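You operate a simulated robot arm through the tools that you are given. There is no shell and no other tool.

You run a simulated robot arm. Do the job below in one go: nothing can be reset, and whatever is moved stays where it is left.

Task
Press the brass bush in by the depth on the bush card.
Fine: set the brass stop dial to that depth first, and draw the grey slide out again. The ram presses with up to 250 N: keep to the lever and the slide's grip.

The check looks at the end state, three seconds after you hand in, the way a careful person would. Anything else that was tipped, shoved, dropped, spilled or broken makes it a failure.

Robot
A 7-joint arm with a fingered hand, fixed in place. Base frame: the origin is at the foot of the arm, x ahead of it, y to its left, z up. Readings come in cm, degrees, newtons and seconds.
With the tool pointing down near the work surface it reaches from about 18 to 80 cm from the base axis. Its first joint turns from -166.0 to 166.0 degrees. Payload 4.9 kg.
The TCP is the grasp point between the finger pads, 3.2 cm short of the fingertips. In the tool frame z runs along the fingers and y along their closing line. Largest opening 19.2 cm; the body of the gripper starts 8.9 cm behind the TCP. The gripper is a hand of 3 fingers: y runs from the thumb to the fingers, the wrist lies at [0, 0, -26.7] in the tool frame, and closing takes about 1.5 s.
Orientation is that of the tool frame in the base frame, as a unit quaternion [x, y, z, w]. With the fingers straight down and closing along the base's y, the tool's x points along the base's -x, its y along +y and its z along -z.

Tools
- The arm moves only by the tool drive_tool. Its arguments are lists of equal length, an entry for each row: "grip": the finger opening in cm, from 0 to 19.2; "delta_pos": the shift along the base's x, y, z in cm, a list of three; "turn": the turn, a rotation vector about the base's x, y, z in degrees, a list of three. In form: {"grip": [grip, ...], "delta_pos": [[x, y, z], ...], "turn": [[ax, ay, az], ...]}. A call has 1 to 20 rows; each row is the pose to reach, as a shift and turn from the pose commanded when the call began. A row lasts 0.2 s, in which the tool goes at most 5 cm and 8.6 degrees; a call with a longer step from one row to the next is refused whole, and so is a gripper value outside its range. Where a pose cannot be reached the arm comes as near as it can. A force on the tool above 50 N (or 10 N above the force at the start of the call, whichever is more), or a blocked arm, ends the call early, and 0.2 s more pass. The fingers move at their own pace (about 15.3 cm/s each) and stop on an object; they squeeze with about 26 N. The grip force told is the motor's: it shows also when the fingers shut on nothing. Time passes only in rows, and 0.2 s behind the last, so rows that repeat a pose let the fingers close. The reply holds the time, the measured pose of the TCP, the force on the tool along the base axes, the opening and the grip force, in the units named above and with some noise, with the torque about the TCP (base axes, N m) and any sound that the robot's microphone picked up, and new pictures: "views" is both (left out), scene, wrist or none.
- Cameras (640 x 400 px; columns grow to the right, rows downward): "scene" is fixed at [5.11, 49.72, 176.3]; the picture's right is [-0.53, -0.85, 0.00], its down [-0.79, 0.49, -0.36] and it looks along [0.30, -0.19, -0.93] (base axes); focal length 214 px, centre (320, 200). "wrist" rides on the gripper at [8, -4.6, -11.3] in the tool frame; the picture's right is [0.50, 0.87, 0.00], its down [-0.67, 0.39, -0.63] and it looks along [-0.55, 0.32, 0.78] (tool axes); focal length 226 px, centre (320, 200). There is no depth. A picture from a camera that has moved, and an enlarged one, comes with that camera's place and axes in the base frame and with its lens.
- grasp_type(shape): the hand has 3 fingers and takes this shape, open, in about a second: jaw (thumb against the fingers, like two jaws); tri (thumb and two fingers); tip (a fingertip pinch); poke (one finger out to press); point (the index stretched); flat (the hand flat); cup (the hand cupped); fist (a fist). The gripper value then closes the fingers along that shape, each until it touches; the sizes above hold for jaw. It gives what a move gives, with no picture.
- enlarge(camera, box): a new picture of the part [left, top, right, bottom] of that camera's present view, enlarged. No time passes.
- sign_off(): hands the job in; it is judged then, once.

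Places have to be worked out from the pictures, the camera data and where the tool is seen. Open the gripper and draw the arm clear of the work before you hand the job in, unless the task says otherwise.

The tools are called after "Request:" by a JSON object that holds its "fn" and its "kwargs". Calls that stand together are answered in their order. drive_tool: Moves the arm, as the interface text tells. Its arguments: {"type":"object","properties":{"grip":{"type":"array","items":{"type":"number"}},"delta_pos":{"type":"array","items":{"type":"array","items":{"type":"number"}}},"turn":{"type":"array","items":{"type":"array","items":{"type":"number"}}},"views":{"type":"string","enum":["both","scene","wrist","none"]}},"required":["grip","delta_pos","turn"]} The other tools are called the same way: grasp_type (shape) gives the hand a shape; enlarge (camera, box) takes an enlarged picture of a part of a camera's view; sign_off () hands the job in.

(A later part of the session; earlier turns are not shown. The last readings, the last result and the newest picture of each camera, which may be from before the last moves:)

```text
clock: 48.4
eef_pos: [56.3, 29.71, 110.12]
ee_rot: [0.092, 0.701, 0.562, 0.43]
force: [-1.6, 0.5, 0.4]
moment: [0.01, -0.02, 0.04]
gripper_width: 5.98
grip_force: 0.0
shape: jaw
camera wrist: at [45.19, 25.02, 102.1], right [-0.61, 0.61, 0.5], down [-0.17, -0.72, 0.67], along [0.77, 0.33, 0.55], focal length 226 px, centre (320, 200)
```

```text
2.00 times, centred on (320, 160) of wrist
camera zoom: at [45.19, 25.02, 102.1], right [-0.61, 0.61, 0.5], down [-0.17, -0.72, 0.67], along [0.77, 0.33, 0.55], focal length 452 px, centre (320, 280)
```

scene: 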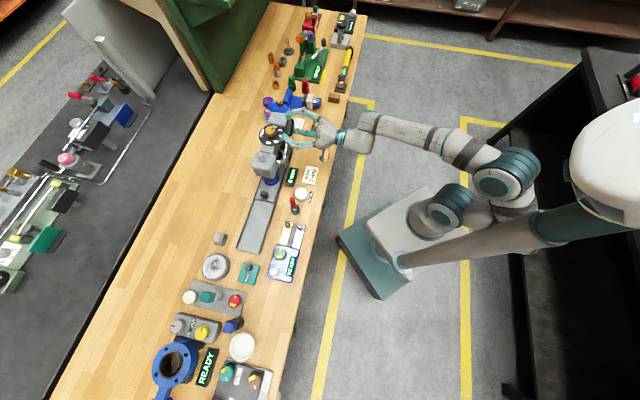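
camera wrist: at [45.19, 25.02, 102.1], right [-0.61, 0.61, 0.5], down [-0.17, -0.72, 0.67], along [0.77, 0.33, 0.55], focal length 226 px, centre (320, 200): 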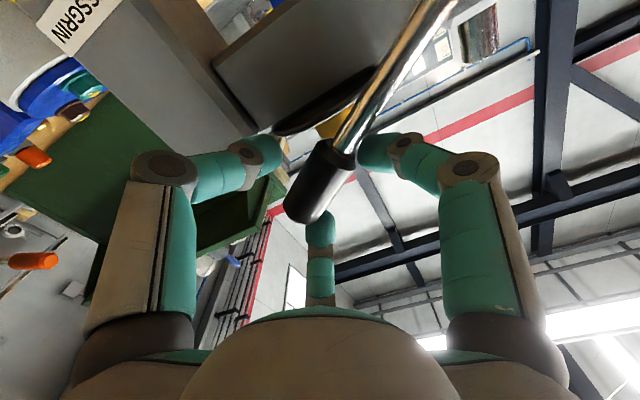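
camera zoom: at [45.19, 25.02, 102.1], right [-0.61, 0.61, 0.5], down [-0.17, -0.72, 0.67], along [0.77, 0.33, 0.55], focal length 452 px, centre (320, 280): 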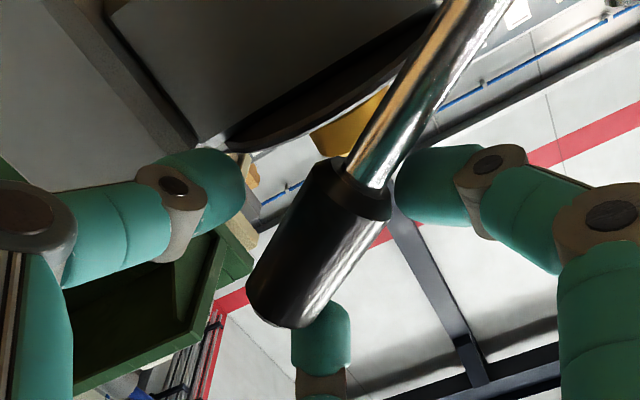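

The handle is caged between thumb (below) and two fingers (above). I close on it.

Request:
{"fn": "drive_tool", "kwargs": {"grip": [5, 4, 3, 1, 1, 1], "delta_pos": [[0, 0, 0], [0, 0, 0], [0, 0, 0], [0, 0, 0], [0, 0, 0], [0, 0, 0]], "turn": [[0, 0, 0], [0, 0, 0], [0, 0, 0], [0, 0, 0], [0, 0, 0], [0, 0, 0]], "views": "wrist"}}

Request:
{"fn": "enlarge", "kwargs": {"camera": "scene", "box": [240, 100, 330, 190]}}

Request:
{"fn": "enlarge", "kwargs": {"camera": "wrist", "box": [220, 60, 420, 260]}}

```text
clock: 49.8
eef_pos: [56.42, 29.8, 110.12]
ee_rot: [0.093, 0.701, 0.561, 0.43]
force: [9.4, 9.3, 0.8]
moment: [-0.11, 0.1, -0.13]
gripper_width: 3.0
grip_force: 26.2
shape: jaw
camera wrist: at [45.21, 25.03, 102.1], right [-0.61, 0.61, 0.5], down [-0.17, -0.72, 0.67], along [0.77, 0.33, 0.55], focal length 226 px, centre (320, 200)
```

wrist: 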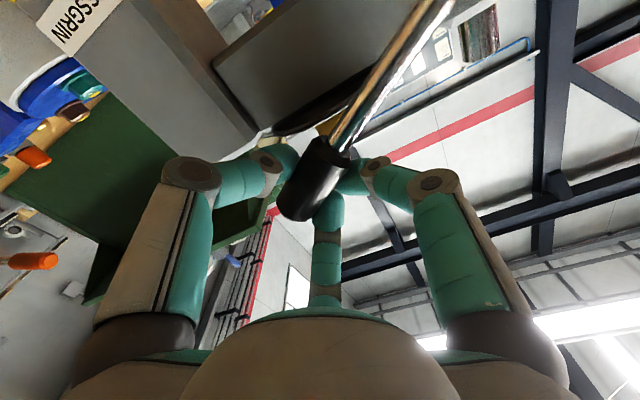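

```text
4.44 times, centred on (285, 145) of scene
camera zoom: at [5.11, 49.72, 176.3], right [-0.53, -0.85, 0.0], down [-0.79, 0.49, -0.36], along [0.3, -0.19, -0.93], focal length 953 px, centre (476, 444)
```

zoom: 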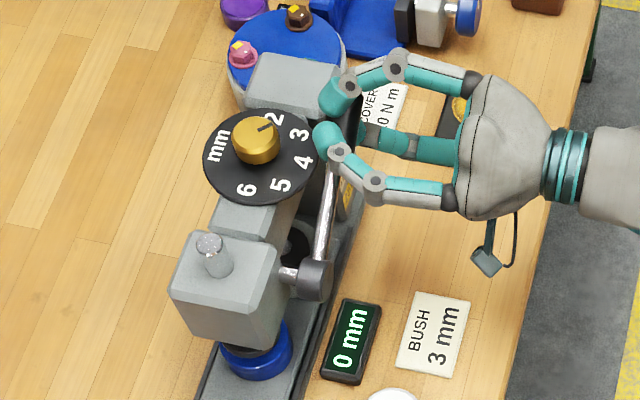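

```text
2.00 times, centred on (320, 160) of wrist
camera zoom: at [45.21, 25.03, 102.1], right [-0.61, 0.61, 0.5], down [-0.17, -0.72, 0.67], along [0.77, 0.33, 0.55], focal length 452 px, centre (320, 280)
```

zoom: 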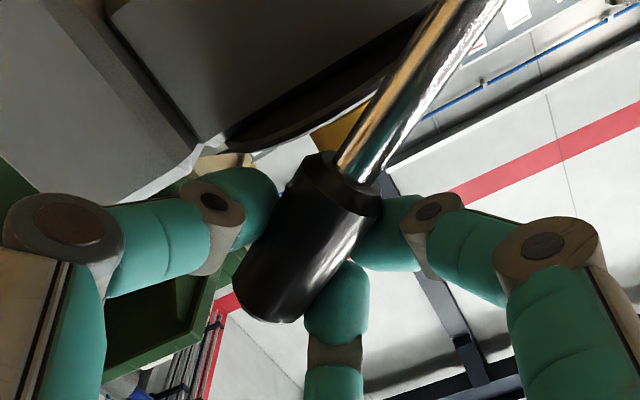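

Firm grip on the handle. I test the up-and-over direction with 6° of lever arc about the hub, watching the force.

Request:
{"fn": "drive_tool", "kwargs": {"grip": [1, 1, 1, 1], "delta_pos": [[-0.18, 0.18, 0.39], [-0.37, 0.37, 0.78], [-0.566, 0.566, 1.15], [-0.566, 0.566, 1.15]], "turn": [[-1.41, -1.41, 0], [-2.83, -2.83, 0], [-4.24, -4.24, 0], [-4.24, -4.24, 0]], "views": "wrist"}}

Request:
{"fn": "enlarge", "kwargs": {"camera": "scene", "box": [240, 100, 330, 190]}}

```text
clock: 50.8
eef_pos: [55.78, 30.13, 110.91]
ee_rot: [0.058, 0.707, 0.536, 0.458]
force: [11.8, -8.0, -11.8]
moment: [-0.43, 0.38, -0.52]
gripper_width: 2.82
grip_force: 26.2
shape: jaw
camera wrist: at [45.2, 24.9, 102.55], right [-0.64, 0.65, 0.41], down [-0.22, -0.67, 0.71], along [0.73, 0.37, 0.57], focal length 226 px, centre (320, 200)
```

wrist: 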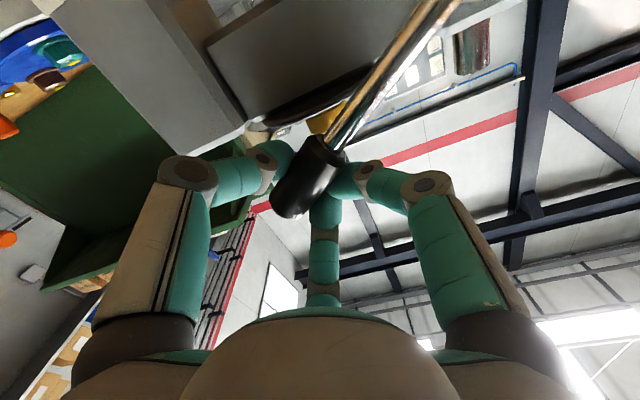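

```text
4.44 times, centred on (285, 145) of scene
camera zoom: at [5.11, 49.72, 176.3], right [-0.53, -0.85, 0.0], down [-0.79, 0.49, -0.36], along [0.3, -0.19, -0.93], focal length 953 px, centre (476, 444)
```

zoom: 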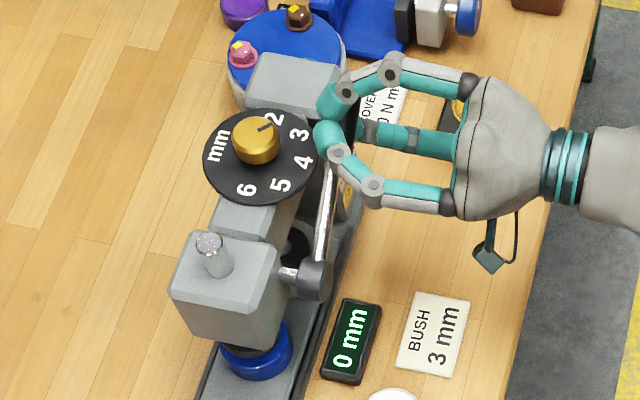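

The lever resists upward with ~18 N and didn't move — likely its rest stop. I go back and test the downward direction by 6°.

Request:
{"fn": "drive_tool", "kwargs": {"grip": [1, 1, 1, 1, 1, 1, 1], "delta_pos": [[0.2, -0.2, -0.38], [0.38, -0.38, -0.76], [0.566, -0.566, -1.15], [0.72, -0.72, -1.56], [0.87, -0.87, -1.97], [1.0, -1.0, -2.37], [1.0, -1.0, -2.37]], "turn": [[1.41, 1.41, 0], [2.83, 2.83, 0], [4.24, 4.24, 0], [5.66, 5.66, 0], [7.07, 7.07, 0], [8.48, 8.48, 0], [8.48, 8.48, 0]], "views": "wrist"}}

Request:
{"fn": "enlarge", "kwargs": {"camera": "scene", "box": [240, 100, 330, 190]}}

```text
clock: 52.4
eef_pos: [56.72, 29.38, 108.94]
ee_rot: [0.13, 0.695, 0.583, 0.4]
force: [11.5, 1.6, 3.6]
moment: [-0.12, 0.02, -0.23]
gripper_width: 2.83
grip_force: 25.9
shape: jaw
camera wrist: at [45.01, 25.17, 101.45], right [-0.57, 0.57, 0.59], down [-0.12, -0.77, 0.63], along [0.81, 0.28, 0.51], focal length 226 px, centre (320, 200)
```

wrist: 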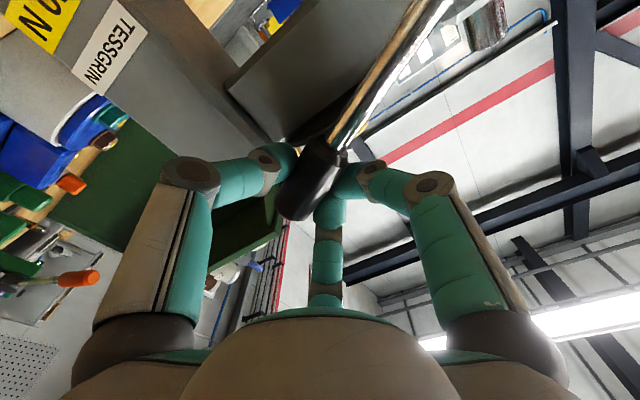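

```text
4.44 times, centred on (285, 145) of scene
camera zoom: at [5.11, 49.72, 176.3], right [-0.53, -0.85, 0.0], down [-0.79, 0.49, -0.36], along [0.3, -0.19, -0.93], focal length 953 px, centre (476, 444)
```

zoom: 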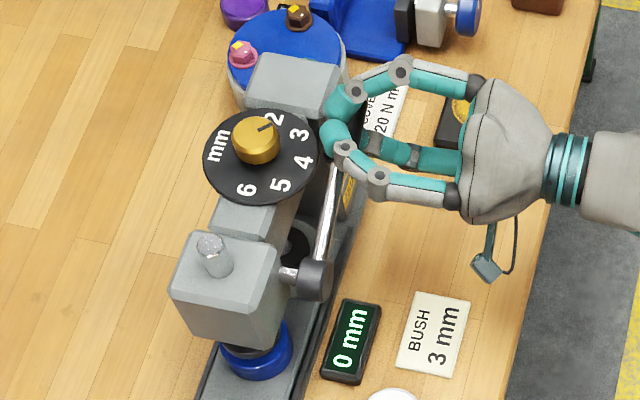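

Downward moves freely (only ~4 N) and the hand followed the arc, so pressing is downward. To keep the fingertips clear of the dial plate I loosen, back out 0.6 cm and shift 0.9 cm toward the handle's end, then close again.

Request:
{"fn": "drive_tool", "kwargs": {"grip": [4.6, 4.6, 4.6, 4.6, 2, 1, 1, 1], "delta_pos": [[0, 0, 0], [0, 0, 0], [0.08, -0.5, 0.2], [0.15, -0.99, 0.4], [0.15, -0.99, 0.4], [0.15, -0.99, 0.4], [0.15, -0.99, 0.4], [0.15, -0.99, 0.4]], "turn": [[0, 0, 0], [0, 0, 0], [0, 0, 0], [0, 0, 0], [0, 0, 0], [0, 0, 0], [0, 0, 0], [0, 0, 0]], "views": "wrist"}}

Request:
{"fn": "enlarge", "kwargs": {"camera": "scene", "box": [240, 100, 330, 190]}}

Request:
{"fn": "enlarge", "kwargs": {"camera": "wrist", "box": [220, 60, 420, 260]}}

```text
clock: 54.2
eef_pos: [56.89, 28.18, 109.19]
ee_rot: [0.129, 0.696, 0.582, 0.401]
force: [-1.1, 0.8, 0.5]
moment: [-0.04, 0.11, 0.0]
gripper_width: 2.98
grip_force: 26.0
shape: jaw
camera wrist: at [45.14, 24.14, 101.76], right [-0.57, 0.57, 0.59], down [-0.12, -0.77, 0.63], along [0.81, 0.29, 0.51], focal length 226 px, centre (320, 200)
```

wrist: 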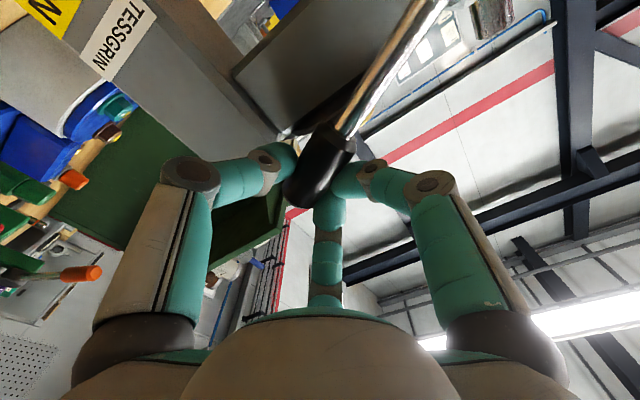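

```text
4.44 times, centred on (285, 145) of scene
camera zoom: at [5.11, 49.72, 176.3], right [-0.53, -0.85, 0.0], down [-0.79, 0.49, -0.36], along [0.3, -0.19, -0.93], focal length 953 px, centre (476, 444)
```

zoom: 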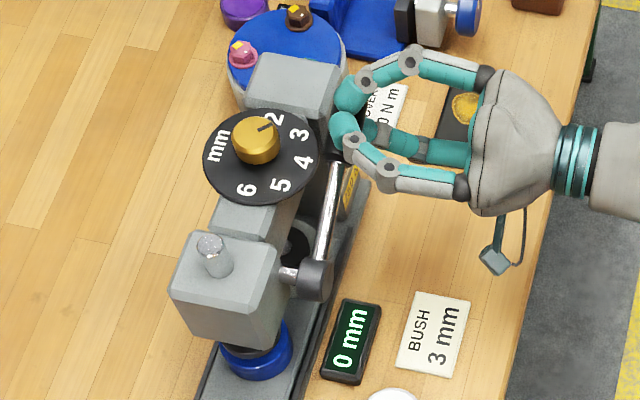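

```text
2.00 times, centred on (320, 160) of wrist
camera zoom: at [45.14, 24.14, 101.76], right [-0.57, 0.57, 0.59], down [-0.12, -0.77, 0.63], along [0.81, 0.29, 0.51], focal length 452 px, centre (320, 280)
```

zoom: 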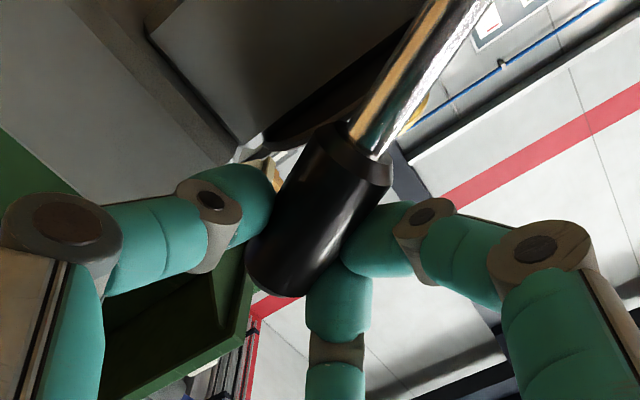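

Re-gripped at about 14.3 cm from the hub, lever ≈26°. I lower the lever 10° along its arc and check.

Request:
{"fn": "drive_tool", "kwargs": {"grip": [1, 1, 1, 1, 1], "delta_pos": [[0.18, -0.18, -0.57], [0.35, -0.35, -1.14], [0.49, -0.49, -1.73], [0.62, -0.62, -2.33], [0.62, -0.62, -2.33]], "turn": [[1.77, 1.77, 0], [3.54, 3.54, 0], [5.3, 5.3, 0], [7.07, 7.07, 0], [7.07, 7.07, 0]], "views": "wrist"}}

Request:
{"fn": "enlarge", "kwargs": {"camera": "scene", "box": [240, 100, 330, 190]}}

Request:
{"fn": "enlarge", "kwargs": {"camera": "wrist", "box": [220, 60, 420, 260]}}

```text
clock: 55.4
eef_pos: [57.6, 27.81, 107.03]
ee_rot: [0.189, 0.681, 0.616, 0.348]
force: [-6.3, -9.1, 4.4]
moment: [-0.05, -0.09, -0.04]
gripper_width: 2.92
grip_force: 26.2
shape: jaw
camera wrist: at [44.93, 24.44, 100.56], right [-0.49, 0.49, 0.72], down [-0.05, -0.84, 0.54], along [0.87, 0.23, 0.44], focal length 226 px, centre (320, 200)
```

wrist: 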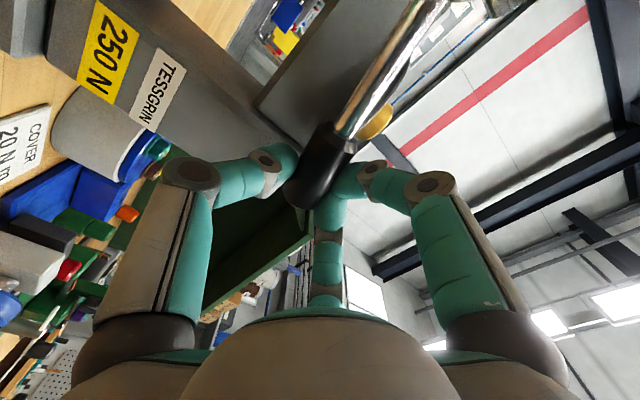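

```text
4.44 times, centred on (285, 145) of scene
camera zoom: at [5.11, 49.72, 176.3], right [-0.53, -0.85, 0.0], down [-0.79, 0.49, -0.36], along [0.3, -0.19, -0.93], focal length 953 px, centre (476, 444)
```

zoom: 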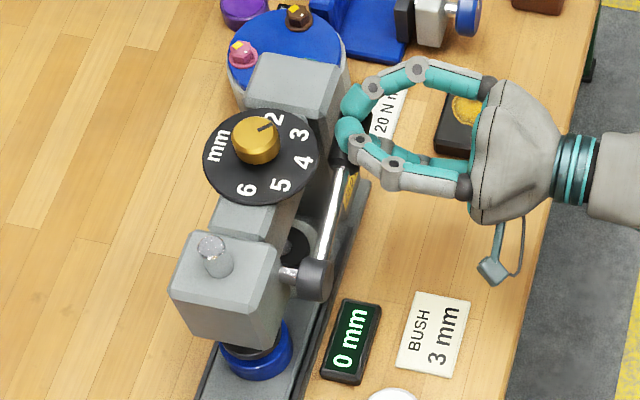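

```text
2.00 times, centred on (320, 160) of wrist
camera zoom: at [44.93, 24.44, 100.56], right [-0.49, 0.49, 0.72], down [-0.05, -0.84, 0.54], along [0.87, 0.23, 0.44], focal length 452 px, centre (320, 280)
```

zoom: 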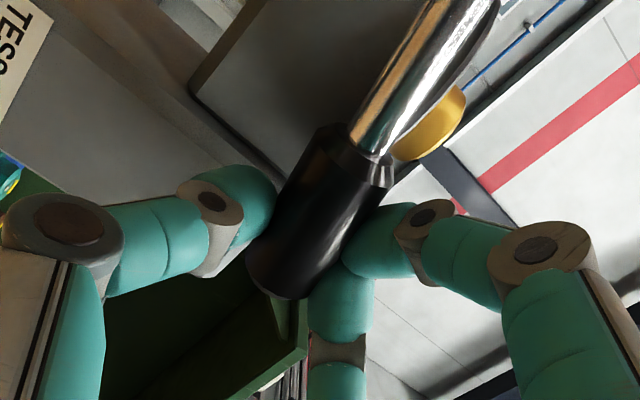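

The lever follows at low force and the ram foot is coming down. I continue another 10°.

Request:
{"fn": "drive_tool", "kwargs": {"grip": [1, 1, 1, 1, 1], "delta_pos": [[0.06, -0.16, -0.6], [0.12, -0.28, -1.21], [0.18, -0.36, -1.82], [0.24, -0.42, -2.44], [0.24, -0.42, -2.44]], "turn": [[1.77, 1.77, 0], [3.54, 3.54, 0], [5.3, 5.3, 0], [7.07, 7.07, 0], [7.07, 7.07, 0]], "views": "wrist"}}

Request:
{"fn": "enlarge", "kwargs": {"camera": "scene", "box": [240, 100, 330, 190]}}

Request:
{"fn": "enlarge", "kwargs": {"camera": "wrist", "box": [220, 60, 420, 260]}}

```text
clock: 56.6
eef_pos: [57.82, 27.3, 104.76]
ee_rot: [0.248, 0.662, 0.643, 0.293]
force: [11.0, 12.5, 8.7]
moment: [0.11, -0.15, 0.0]
gripper_width: 2.81
grip_force: 25.6
shape: jaw
camera wrist: at [44.46, 24.65, 99.41], right [-0.4, 0.39, 0.83], down [0.01, -0.9, 0.43], along [0.92, 0.18, 0.35], focal length 226 px, centre (320, 200)
```

wrist: 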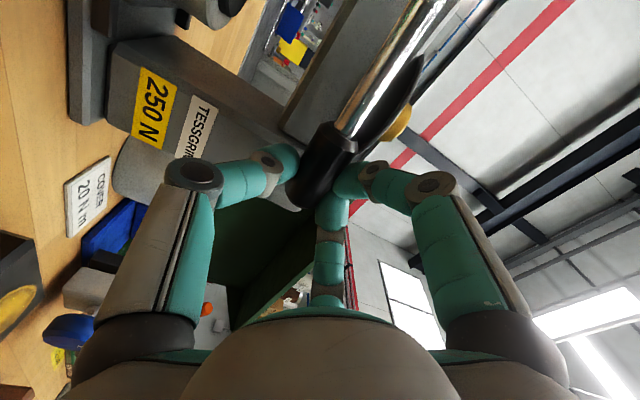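

```text
4.44 times, centred on (285, 145) of scene
camera zoom: at [5.11, 49.72, 176.3], right [-0.53, -0.85, 0.0], down [-0.79, 0.49, -0.36], along [0.3, -0.19, -0.93], focal length 953 px, centre (476, 444)
```

zoom: 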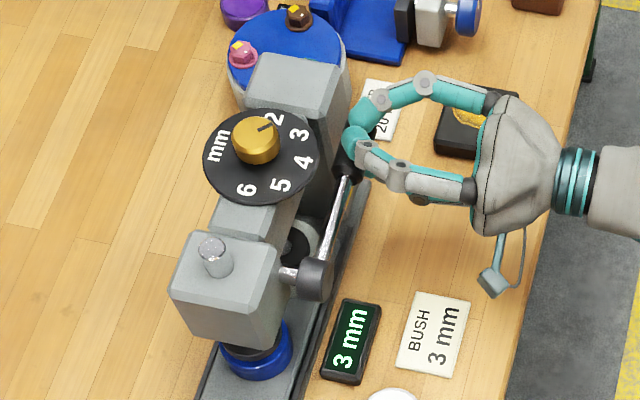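

```text
2.00 times, centred on (320, 160) of wrist
camera zoom: at [44.46, 24.65, 99.41], right [-0.4, 0.39, 0.83], down [0.01, -0.9, 0.43], along [0.92, 0.18, 0.35], focal length 452 px, centre (320, 280)
```

zoom: 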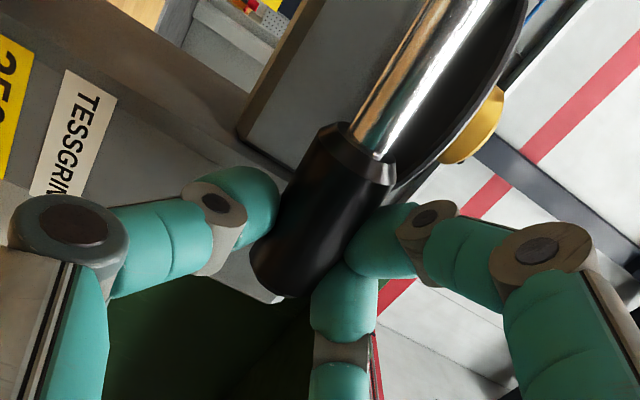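

The display now reads 3 mm. I look at it closely before pressing any further to feel for the stop.

Request:
{"fn": "enlarge", "kwargs": {"camera": "scene", "box": [270, 150, 330, 190]}}

Request:
{"fn": "enlarge", "kwargs": {"camera": "scene", "box": [265, 140, 305, 185]}}

```text
10.00 times, centred on (300, 170) of scene
camera zoom: at [5.11, 49.72, 176.3], right [-0.53, -0.85, 0.0], down [-0.79, 0.49, -0.36], along [0.3, -0.19, -0.93], focal length 2145 px, centre (520, 500)
```

zoom: 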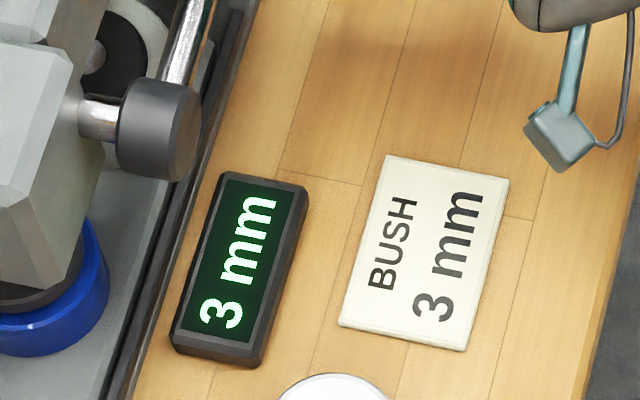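

```text
8.89 times, centred on (285, 162) of scene
camera zoom: at [5.11, 49.72, 176.3], right [-0.53, -0.85, 0.0], down [-0.79, 0.49, -0.36], along [0.3, -0.19, -0.93], focal length 1906 px, centre (631, 533)
```

zoom: 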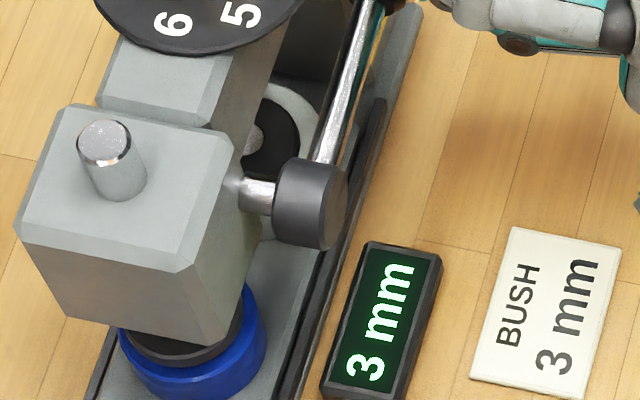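

The display is whole millimetres only, so I press a further ~2° of lever gently to seat it against the dial's stop.

Request:
{"fn": "drive_tool", "kwargs": {"grip": [1, 1, 1, 1], "delta_pos": [[0.01, -0.01, -0.2], [0.02, -0.02, -0.4], [0.02, -0.02, -0.5], [0.02, -0.02, -0.5]], "turn": [[0.6, 0.6, 0], [1.2, 1.2, 0], [1.4, 1.4, 0], [1.4, 1.4, 0]], "views": "wrist"}}

Request:
{"fn": "enlarge", "kwargs": {"camera": "scene", "box": [265, 140, 305, 185]}}

```text
clock: 57.6
eef_pos: [57.76, 27.28, 104.12]
ee_rot: [0.259, 0.658, 0.649, 0.282]
force: [12.0, 2.4, 12.8]
moment: [0.16, -0.28, -0.15]
gripper_width: 2.76
grip_force: 26.4
shape: jaw
camera wrist: at [44.37, 24.8, 99.18], right [-0.38, 0.38, 0.85], down [0.02, -0.91, 0.41], along [0.93, 0.17, 0.34], focal length 226 px, centre (320, 200)
```

wrist: 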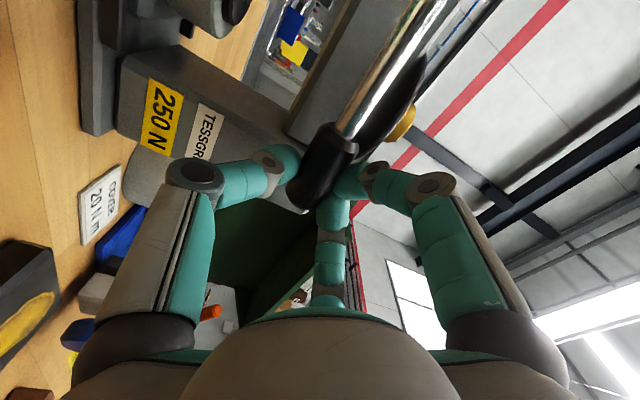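

```text
8.89 times, centred on (285, 162) of scene
camera zoom: at [5.11, 49.72, 176.3], right [-0.53, -0.85, 0.0], down [-0.79, 0.49, -0.36], along [0.3, -0.19, -0.93], focal length 1906 px, centre (631, 533)
```

zoom: 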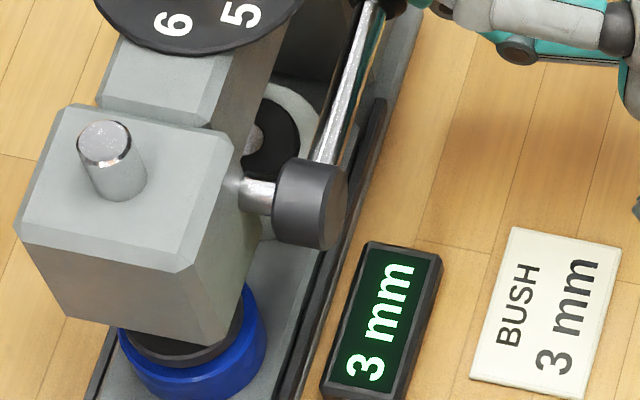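

Display stays at 3 mm and force grows slowly. I compare the lever's pose in the same zoom as before to see whether it really moved.

Request:
{"fn": "enlarge", "kwargs": {"camera": "scene", "box": [240, 100, 330, 190]}}

Request:
{"fn": "enlarge", "kwargs": {"camera": "wrist", "box": [220, 60, 420, 260]}}

```text
4.44 times, centred on (285, 145) of scene
camera zoom: at [5.11, 49.72, 176.3], right [-0.53, -0.85, 0.0], down [-0.79, 0.49, -0.36], along [0.3, -0.19, -0.93], focal length 953 px, centre (476, 444)
```

zoom: 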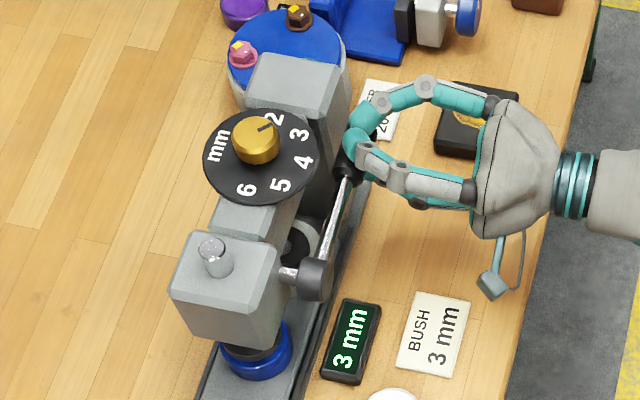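

```text
2.00 times, centred on (320, 160) of wrist
camera zoom: at [44.37, 24.8, 99.18], right [-0.38, 0.38, 0.85], down [0.02, -0.91, 0.41], along [0.93, 0.17, 0.34], focal length 452 px, centre (320, 280)
```

zoom: 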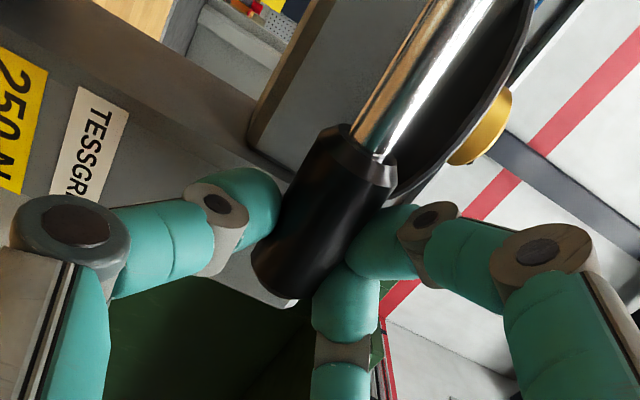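

The lever did rotate about 2° more with the display still at 3, so the hard stop may not be felt yet. I press on in small increments, watching force and display.

Request:
{"fn": "drive_tool", "kwargs": {"grip": [1, 1, 1], "delta_pos": [[0, 0, -0.12], [0, 0, -0.25], [0, 0, -0.25]], "turn": [[0.35, 0.35, 0], [0.7, 0.7, 0], [0.7, 0.7, 0]], "views": "none"}}

Request:
{"fn": "enlarge", "kwargs": {"camera": "scene", "box": [265, 130, 315, 185]}}

```text
clock: 58.4
eef_pos: [57.76, 27.2, 103.88]
ee_rot: [0.265, 0.655, 0.651, 0.278]
force: [8.9, 4.4, 19.5]
moment: [0.22, -0.38, -0.07]
gripper_width: 2.71
grip_force: 26.0
shape: jaw
```

```text
7.27 times, centred on (290, 158) of scene
camera zoom: at [5.11, 49.72, 176.3], right [-0.53, -0.85, 0.0], down [-0.79, 0.49, -0.36], along [0.3, -0.19, -0.93], focal length 1560 px, centre (538, 509)
```

zoom: 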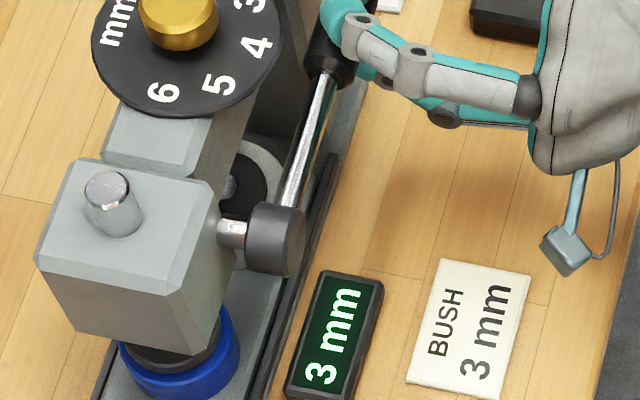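

Force rises roughly in proportion (19.5 N) with the display steady at 3 — that looks like the stop. One more small press to confirm.

Request:
{"fn": "drive_tool", "kwargs": {"grip": [1, 1, 1, 1], "delta_pos": [[0, 0, -0.15], [0, 0, -0.3], [0, 0, -0.4], [0, 0, -0.4]], "turn": [[0.3, 0.3, 0], [0.6, 0.6, 0], [0.7, 0.7, 0], [0.7, 0.7, 0]], "views": "wrist"}}

Request:
{"fn": "enlarge", "kwargs": {"camera": "scene", "box": [265, 130, 315, 185]}}

Request:
{"fn": "enlarge", "kwargs": {"camera": "wrist", "box": [220, 60, 420, 260]}}

```text
clock: 59.4
eef_pos: [57.8, 27.19, 103.55]
ee_rot: [0.269, 0.653, 0.654, 0.272]
force: [-0.1, -3.6, 27.1]
moment: [0.42, -0.53, -0.01]
gripper_width: 2.67
grip_force: 26.1
shape: jaw
camera wrist: at [44.3, 24.88, 98.89], right [-0.36, 0.35, 0.86], down [0.03, -0.92, 0.39], along [0.93, 0.16, 0.32], focal length 226 px, centre (320, 200)
```

wrist: 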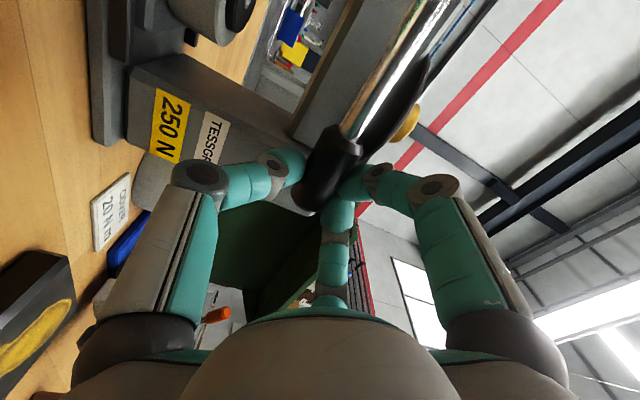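

```text
7.27 times, centred on (290, 158) of scene
camera zoom: at [5.11, 49.72, 176.3], right [-0.53, -0.85, 0.0], down [-0.79, 0.49, -0.36], along [0.3, -0.19, -0.93], focal length 1560 px, centre (538, 509)
```

zoom: 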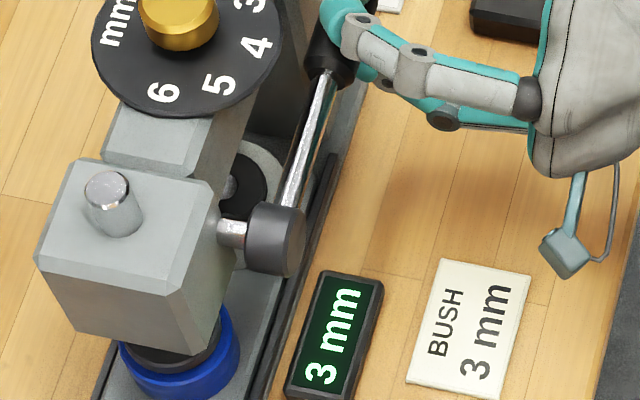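

```text
2.00 times, centred on (320, 160) of wrist
camera zoom: at [44.3, 24.88, 98.89], right [-0.36, 0.35, 0.86], down [0.03, -0.92, 0.39], along [0.93, 0.16, 0.32], focal length 452 px, centre (320, 280)
```

zoom: 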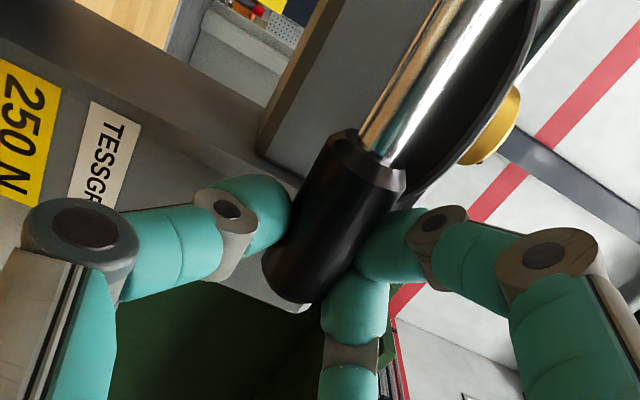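

27 N with the lever and display unmoved at 3 mm: the stop is firm. Now I raise the lever back along its arc to its rest at about 32°.

Request:
{"fn": "drive_tool", "kwargs": {"grip": [1, 1, 1, 1, 1, 1, 1, 1, 1, 1, 1, 1, 1], "delta_pos": [[0.0, 0.0, 0.35], [0.02, -0.02, 0.69], [-0.03, 0.03, 1.31], [-0.1, 0.1, 1.93], [-0.18, 0.18, 2.54], [-0.29, 0.29, 3.15], [-0.41, 0.41, 3.74], [-0.55, 0.55, 4.33], [-0.71, 0.71, 4.91], [-0.89, 0.89, 5.48], [-1.08, 1.08, 6.04], [-1.29, 1.29, 6.59], [-1.29, 1.29, 6.59]], "turn": [[-1.1, -1.1, 0], [-2.2, -2.2, 0], [-3.96, -3.96, 0], [-5.73, -5.73, 0], [-7.5, -7.5, 0], [-9.26, -9.26, 0], [-11.03, -11.03, 0], [-12.8, -12.8, 0], [-14.57, -14.57, 0], [-16.33, -16.33, 0], [-18.1, -18.1, 0], [-19.87, -19.87, 0], [-19.87, -19.87, 0]], "views": "wrist"}}

Request:
{"fn": "enlarge", "kwargs": {"camera": "scene", "box": [240, 100, 330, 190]}}

Request:
{"fn": "enlarge", "kwargs": {"camera": "wrist", "box": [220, 60, 420, 260]}}

```text
clock: 62.2
eef_pos: [56.5, 28.65, 110.02]
ee_rot: [0.103, 0.7, 0.567, 0.422]
force: [-4.9, -11.3, 2.8]
moment: [-0.27, 0.05, -0.24]
gripper_width: 2.72
grip_force: 26.3
shape: jaw
camera wrist: at [45.1, 24.01, 102.1], right [-0.6, 0.6, 0.53], down [-0.16, -0.74, 0.66], along [0.78, 0.31, 0.54], focal length 226 px, centre (320, 200)
```

wrist: 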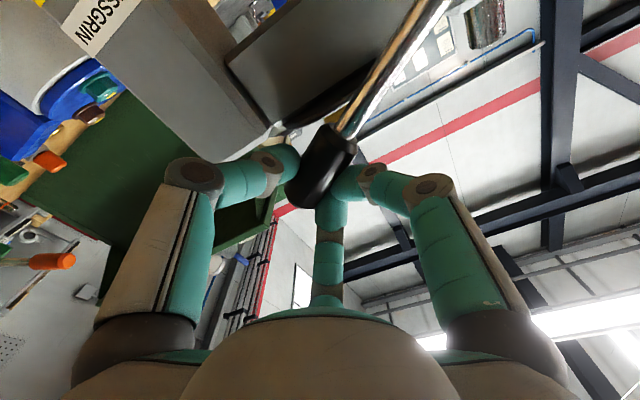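

```text
4.44 times, centred on (285, 145) of scene
camera zoom: at [5.11, 49.72, 176.3], right [-0.53, -0.85, 0.0], down [-0.79, 0.49, -0.36], along [0.3, -0.19, -0.93], focal length 953 px, centre (476, 444)
```

zoom: 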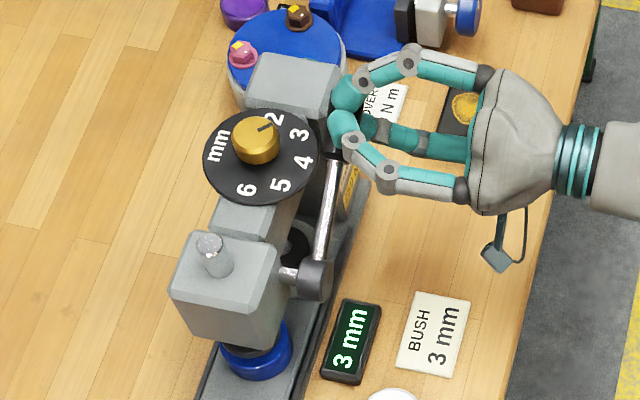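

```text
2.00 times, centred on (320, 160) of wrist
camera zoom: at [45.1, 24.01, 102.1], right [-0.6, 0.6, 0.53], down [-0.16, -0.74, 0.66], along [0.78, 0.31, 0.54], focal length 452 px, centre (320, 280)
```

zoom: 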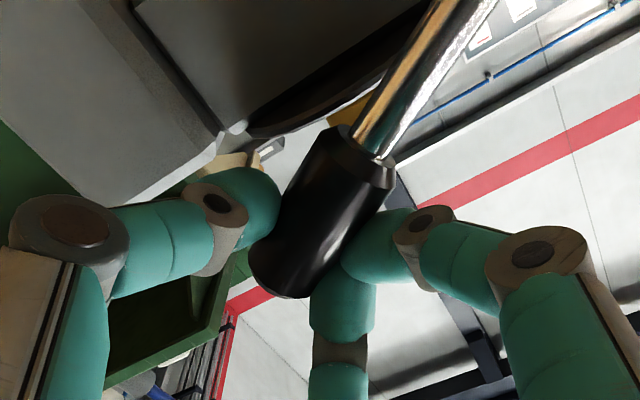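

Lever is near its rest with the display still showing 3 mm (bush depth kept). I raise the last 3° to the rest, then open.

Request:
{"fn": "drive_tool", "kwargs": {"grip": [1, 1, 1, 4.6, 6, 6], "delta_pos": [[-0.14, 0.14, 0.33], [-0.27, 0.27, 0.64], [-0.27, 0.27, 0.64], [-0.2, 0.2, 0.4], [-0.2, 0.2, 0.3], [-0.2, 0.2, 0.3]], "turn": [[-1.1, -1.1, 0], [-2.1, -2.1, 0], [-2.1, -2.1, 0], [-2.1, -2.1, 0], [-2.1, -2.1, 0], [-2.1, -2.1, 0]], "views": "wrist"}}

Request:
{"fn": "enlarge", "kwargs": {"camera": "scene", "box": [240, 100, 330, 190]}}

Request:
{"fn": "enlarge", "kwargs": {"camera": "wrist", "box": [220, 60, 420, 260]}}

```text
clock: 63.6
eef_pos: [56.28, 28.76, 110.31]
ee_rot: [0.086, 0.703, 0.556, 0.435]
force: [-0.7, 0.2, 0.6]
moment: [-0.01, 0.02, 0.05]
gripper_width: 6.01
grip_force: 0.1
shape: jaw
camera wrist: at [45.21, 23.94, 102.16], right [-0.62, 0.62, 0.48], down [-0.18, -0.71, 0.68], along [0.76, 0.33, 0.55], focal length 226 px, centre (320, 200)
```

wrist: 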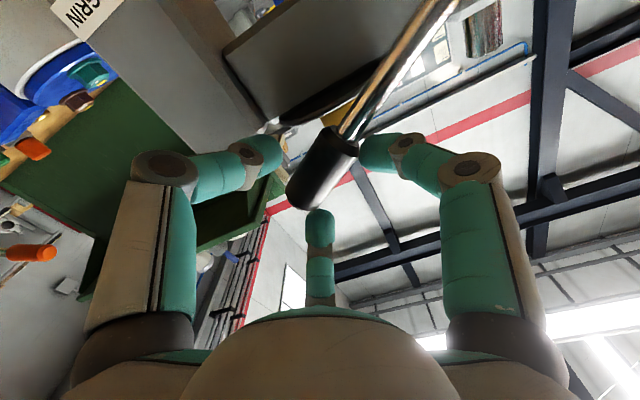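

```text
4.44 times, centred on (285, 145) of scene
camera zoom: at [5.11, 49.72, 176.3], right [-0.53, -0.85, 0.0], down [-0.79, 0.49, -0.36], along [0.3, -0.19, -0.93], focal length 953 px, centre (476, 444)
```

zoom: 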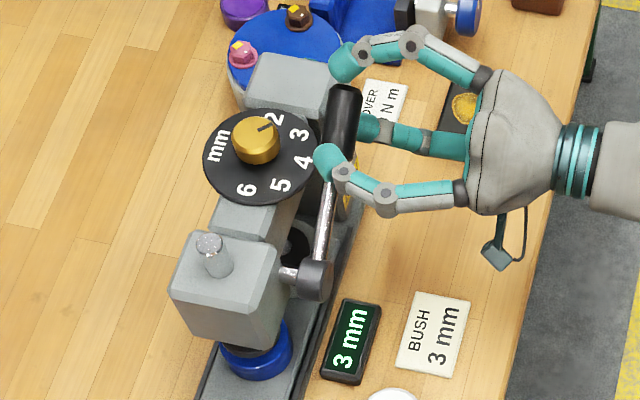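

```text
2.00 times, centred on (320, 160) of wrist
camera zoom: at [45.21, 23.94, 102.16], right [-0.62, 0.62, 0.48], down [-0.18, -0.71, 0.68], along [0.76, 0.33, 0.55], focal length 452 px, centre (320, 280)
```

zoom: 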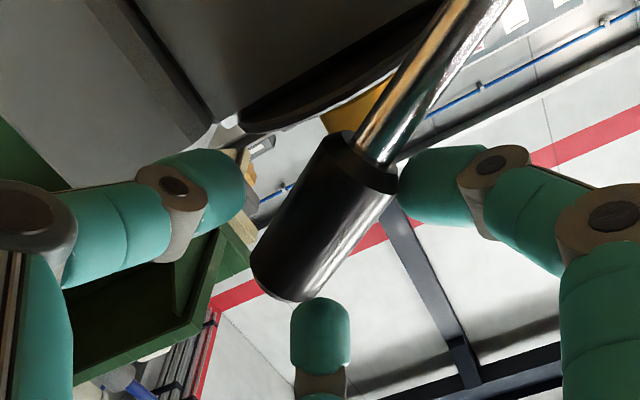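

The lever stays up and the handle is free between the fingers. I withdraw straight back, then rotate the hand upright again and rise.

Request:
{"fn": "drive_tool", "kwargs": {"grip": [6, 6, 6, 6, 6, 6, 6, 6, 6, 6, 6, 6, 6, 6, 6, 6], "delta_pos": [[-1.5, -1.5, 0], [-4, -4, 0], [-6.5, -6.5, 0], [-8.5, -8.5, 0], [-8.5, -8.5, 0.6], [-8.5, -8.5, 1.2], [-8.5, -8.5, 1.8], [-8.5, -8.5, 2.4], [-8.5, -8.5, 3], [-8.5, -8.5, 3.6], [-8.5, -8.5, 4.2], [-8.5, -8.5, 4.8], [-8.5, -8.5, 5.4], [-8.5, -8.5, 6], [-8.5, -8.5, 7], [-8.5, -8.5, 7]], "turn": [[0, 0, 0], [0, 0, 0], [0, 0, 0], [0, 0, 0], [-5.8, 5.8, 0], [-11.6, 11.6, 0], [-17.4, 17.4, 0], [-23.2, 23.2, 0], [-29, 29, 0], [-34.8, 34.8, 0], [-40.6, 40.6, 0], [-46.4, 46.4, 0], [-52.2, 52.2, 0], [-58, 58, 0], [-63.6, 63.6, 0], [-63.6, 63.6, 0]], "views": "both"}}

Request:
{"fn": "enlarge", "kwargs": {"camera": "scene", "box": [230, 110, 330, 220]}}

```text
clock: 67.0
eef_pos: [47.72, 20.22, 117.4]
ee_rot: [0.121, 0.993, -0.001, 0.0]
force: [0.2, 0.3, 0.7]
moment: [0.01, 0.0, 0.02]
gripper_width: 5.98
grip_force: 0.0
shape: jaw
camera wrist: at [38.96, 17.66, 128.54], right [-0.28, 0.96, 0.0], down [0.75, 0.22, 0.63], along [0.61, 0.17, -0.78], focal length 226 px, centre (320, 200)
```

scene: 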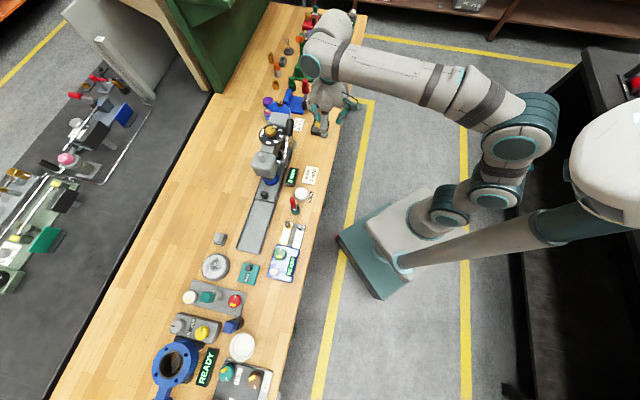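
wrist: 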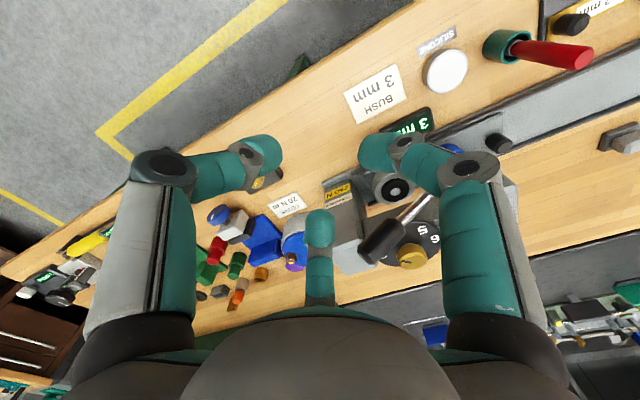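

```text
3.64 times, centred on (280, 165) of scene
camera zoom: at [5.11, 49.72, 176.3], right [-0.53, -0.85, 0.0], down [-0.79, 0.49, -0.36], along [0.3, -0.19, -0.93], focal length 780 px, centre (466, 327)
```

zoom: 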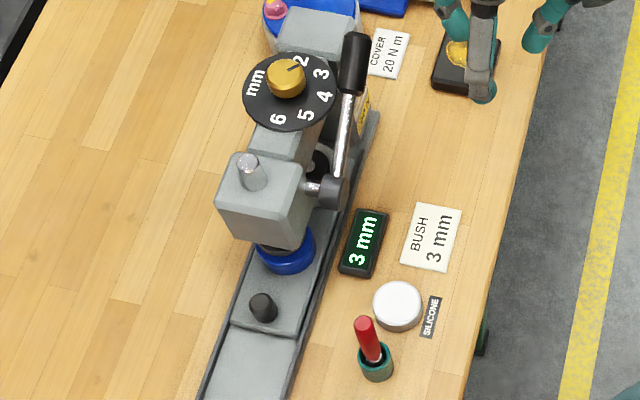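

Lever back at rest, display 3 mm. I return over the bench to the peg: across at height, then lean 14° and descend to just above it.

Request:
{"fn": "drive_tool", "kwargs": {"grip": [6, 6, 6, 6, 5, 5, 5, 5, 5, 5, 5, 5, 5, 5], "delta_pos": [[-0.4, 4.2, 0], [-0.8, 8.4, 0], [-1.2, 12.7, 0], [-1.6, 17, 0], [-2, 21.3, -0.3], [-2.5, 25.6, -0.6], [-3, 30, -1], [-3.3, 34, -1.5], [-3.3, 34, -4], [-3.3, 34, -7], [-3.3, 34, -10], [-3.3, 34, -13], [-3.3, 34, -14.4], [-3.3, 34, -14.4]], "turn": [[0, 0, 0], [0, 0, 0], [0, 0, 0], [0, 0, 0], [0, 0, 0], [0, 0, 0], [0, 0, 0], [0, 0, 0], [-3, -3, 0], [-6, -6, 0], [-9.9, -9.9, 0], [-9.9, -9.9, 0], [-9.9, -9.9, 0], [-9.9, -9.9, 0]], "views": "both"}}

Request:
{"fn": "enlarge", "kwargs": {"camera": "wrist", "box": [160, 80, 400, 280]}}

```text
clock: 70.0
eef_pos: [44.54, 54.48, 102.72]
ee_rot: [0.121, 0.985, -0.075, 0.097]
force: [0.6, 0.7, -0.5]
moment: [0.03, -0.02, 0.03]
gripper_width: 5.02
grip_force: 0.1
shape: jaw
camera wrist: at [33.83, 53.68, 112.57], right [-0.26, 0.94, -0.21], down [0.63, 0.33, 0.7], along [0.73, 0.05, -0.68], focal length 226 px, centre (320, 200)
```

scene: 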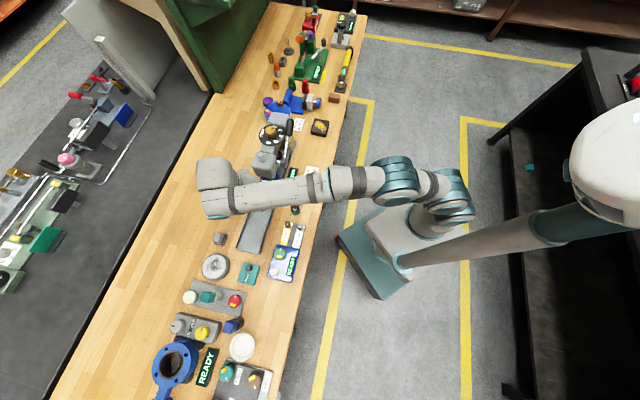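
wrist: 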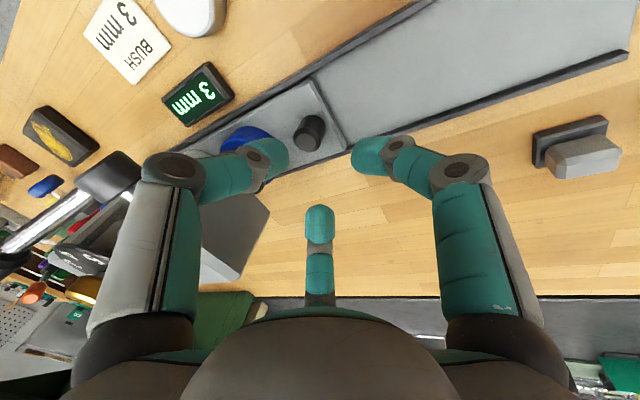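

```text
2.00 times, centred on (280, 180) of wrist
camera zoom: at [33.83, 53.68, 112.57], right [-0.26, 0.94, -0.21], down [0.63, 0.33, 0.7], along [0.73, 0.05, -0.68], focal length 452 px, centre (400, 240)
```

zoom: 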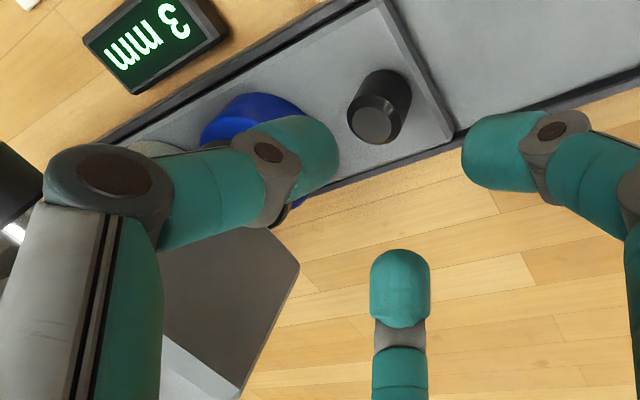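

The peg is where I left it. I retrace the path down onto it with the fingers at 5 cm.

Request:
{"fn": "drive_tool", "kwargs": {"grip": [5, 5, 5, 5, 5, 5], "delta_pos": [[0.46, -0.88, -1.77], [1.06, -1.48, -3.77], [1.46, -1.88, -5.27], [1.76, -2.18, -6.77], [1.96, -2.38, -7.77], [1.96, -2.38, -7.77]], "turn": [[0, 0, 0], [0, 0, 0], [0, 0, 0], [0, 0, 0], [0, 0, 0], [0, 0, 0]], "views": "wrist"}}

Request:
{"fn": "enlarge", "kwargs": {"camera": "wrist", "box": [220, 80, 420, 260]}}

```text
clock: 71.4
eef_pos: [46.56, 51.92, 94.98]
ee_rot: [0.119, 0.985, -0.075, 0.096]
force: [0.1, -0.1, -0.3]
moment: [-0.03, 0.01, 0.02]
gripper_width: 5.04
grip_force: 0.1
shape: jaw
camera wrist: at [35.93, 51.21, 104.87], right [-0.26, 0.94, -0.21], down [0.63, 0.33, 0.7], along [0.73, 0.05, -0.68], focal length 226 px, centre (320, 200)
```

wrist: 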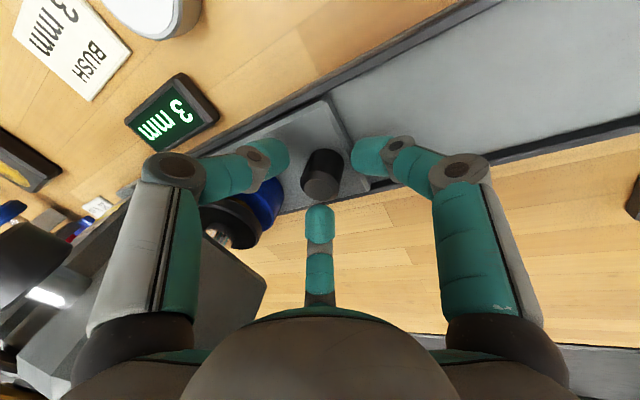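

```text
2.22 times, centred on (320, 170) of wrist
camera zoom: at [35.93, 51.21, 104.87], right [-0.26, 0.94, -0.21], down [0.63, 0.33, 0.7], along [0.73, 0.05, -0.68], focal length 502 px, centre (320, 267)
```

zoom: 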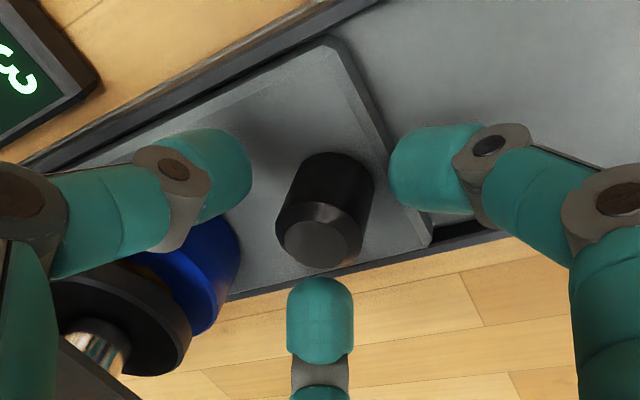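

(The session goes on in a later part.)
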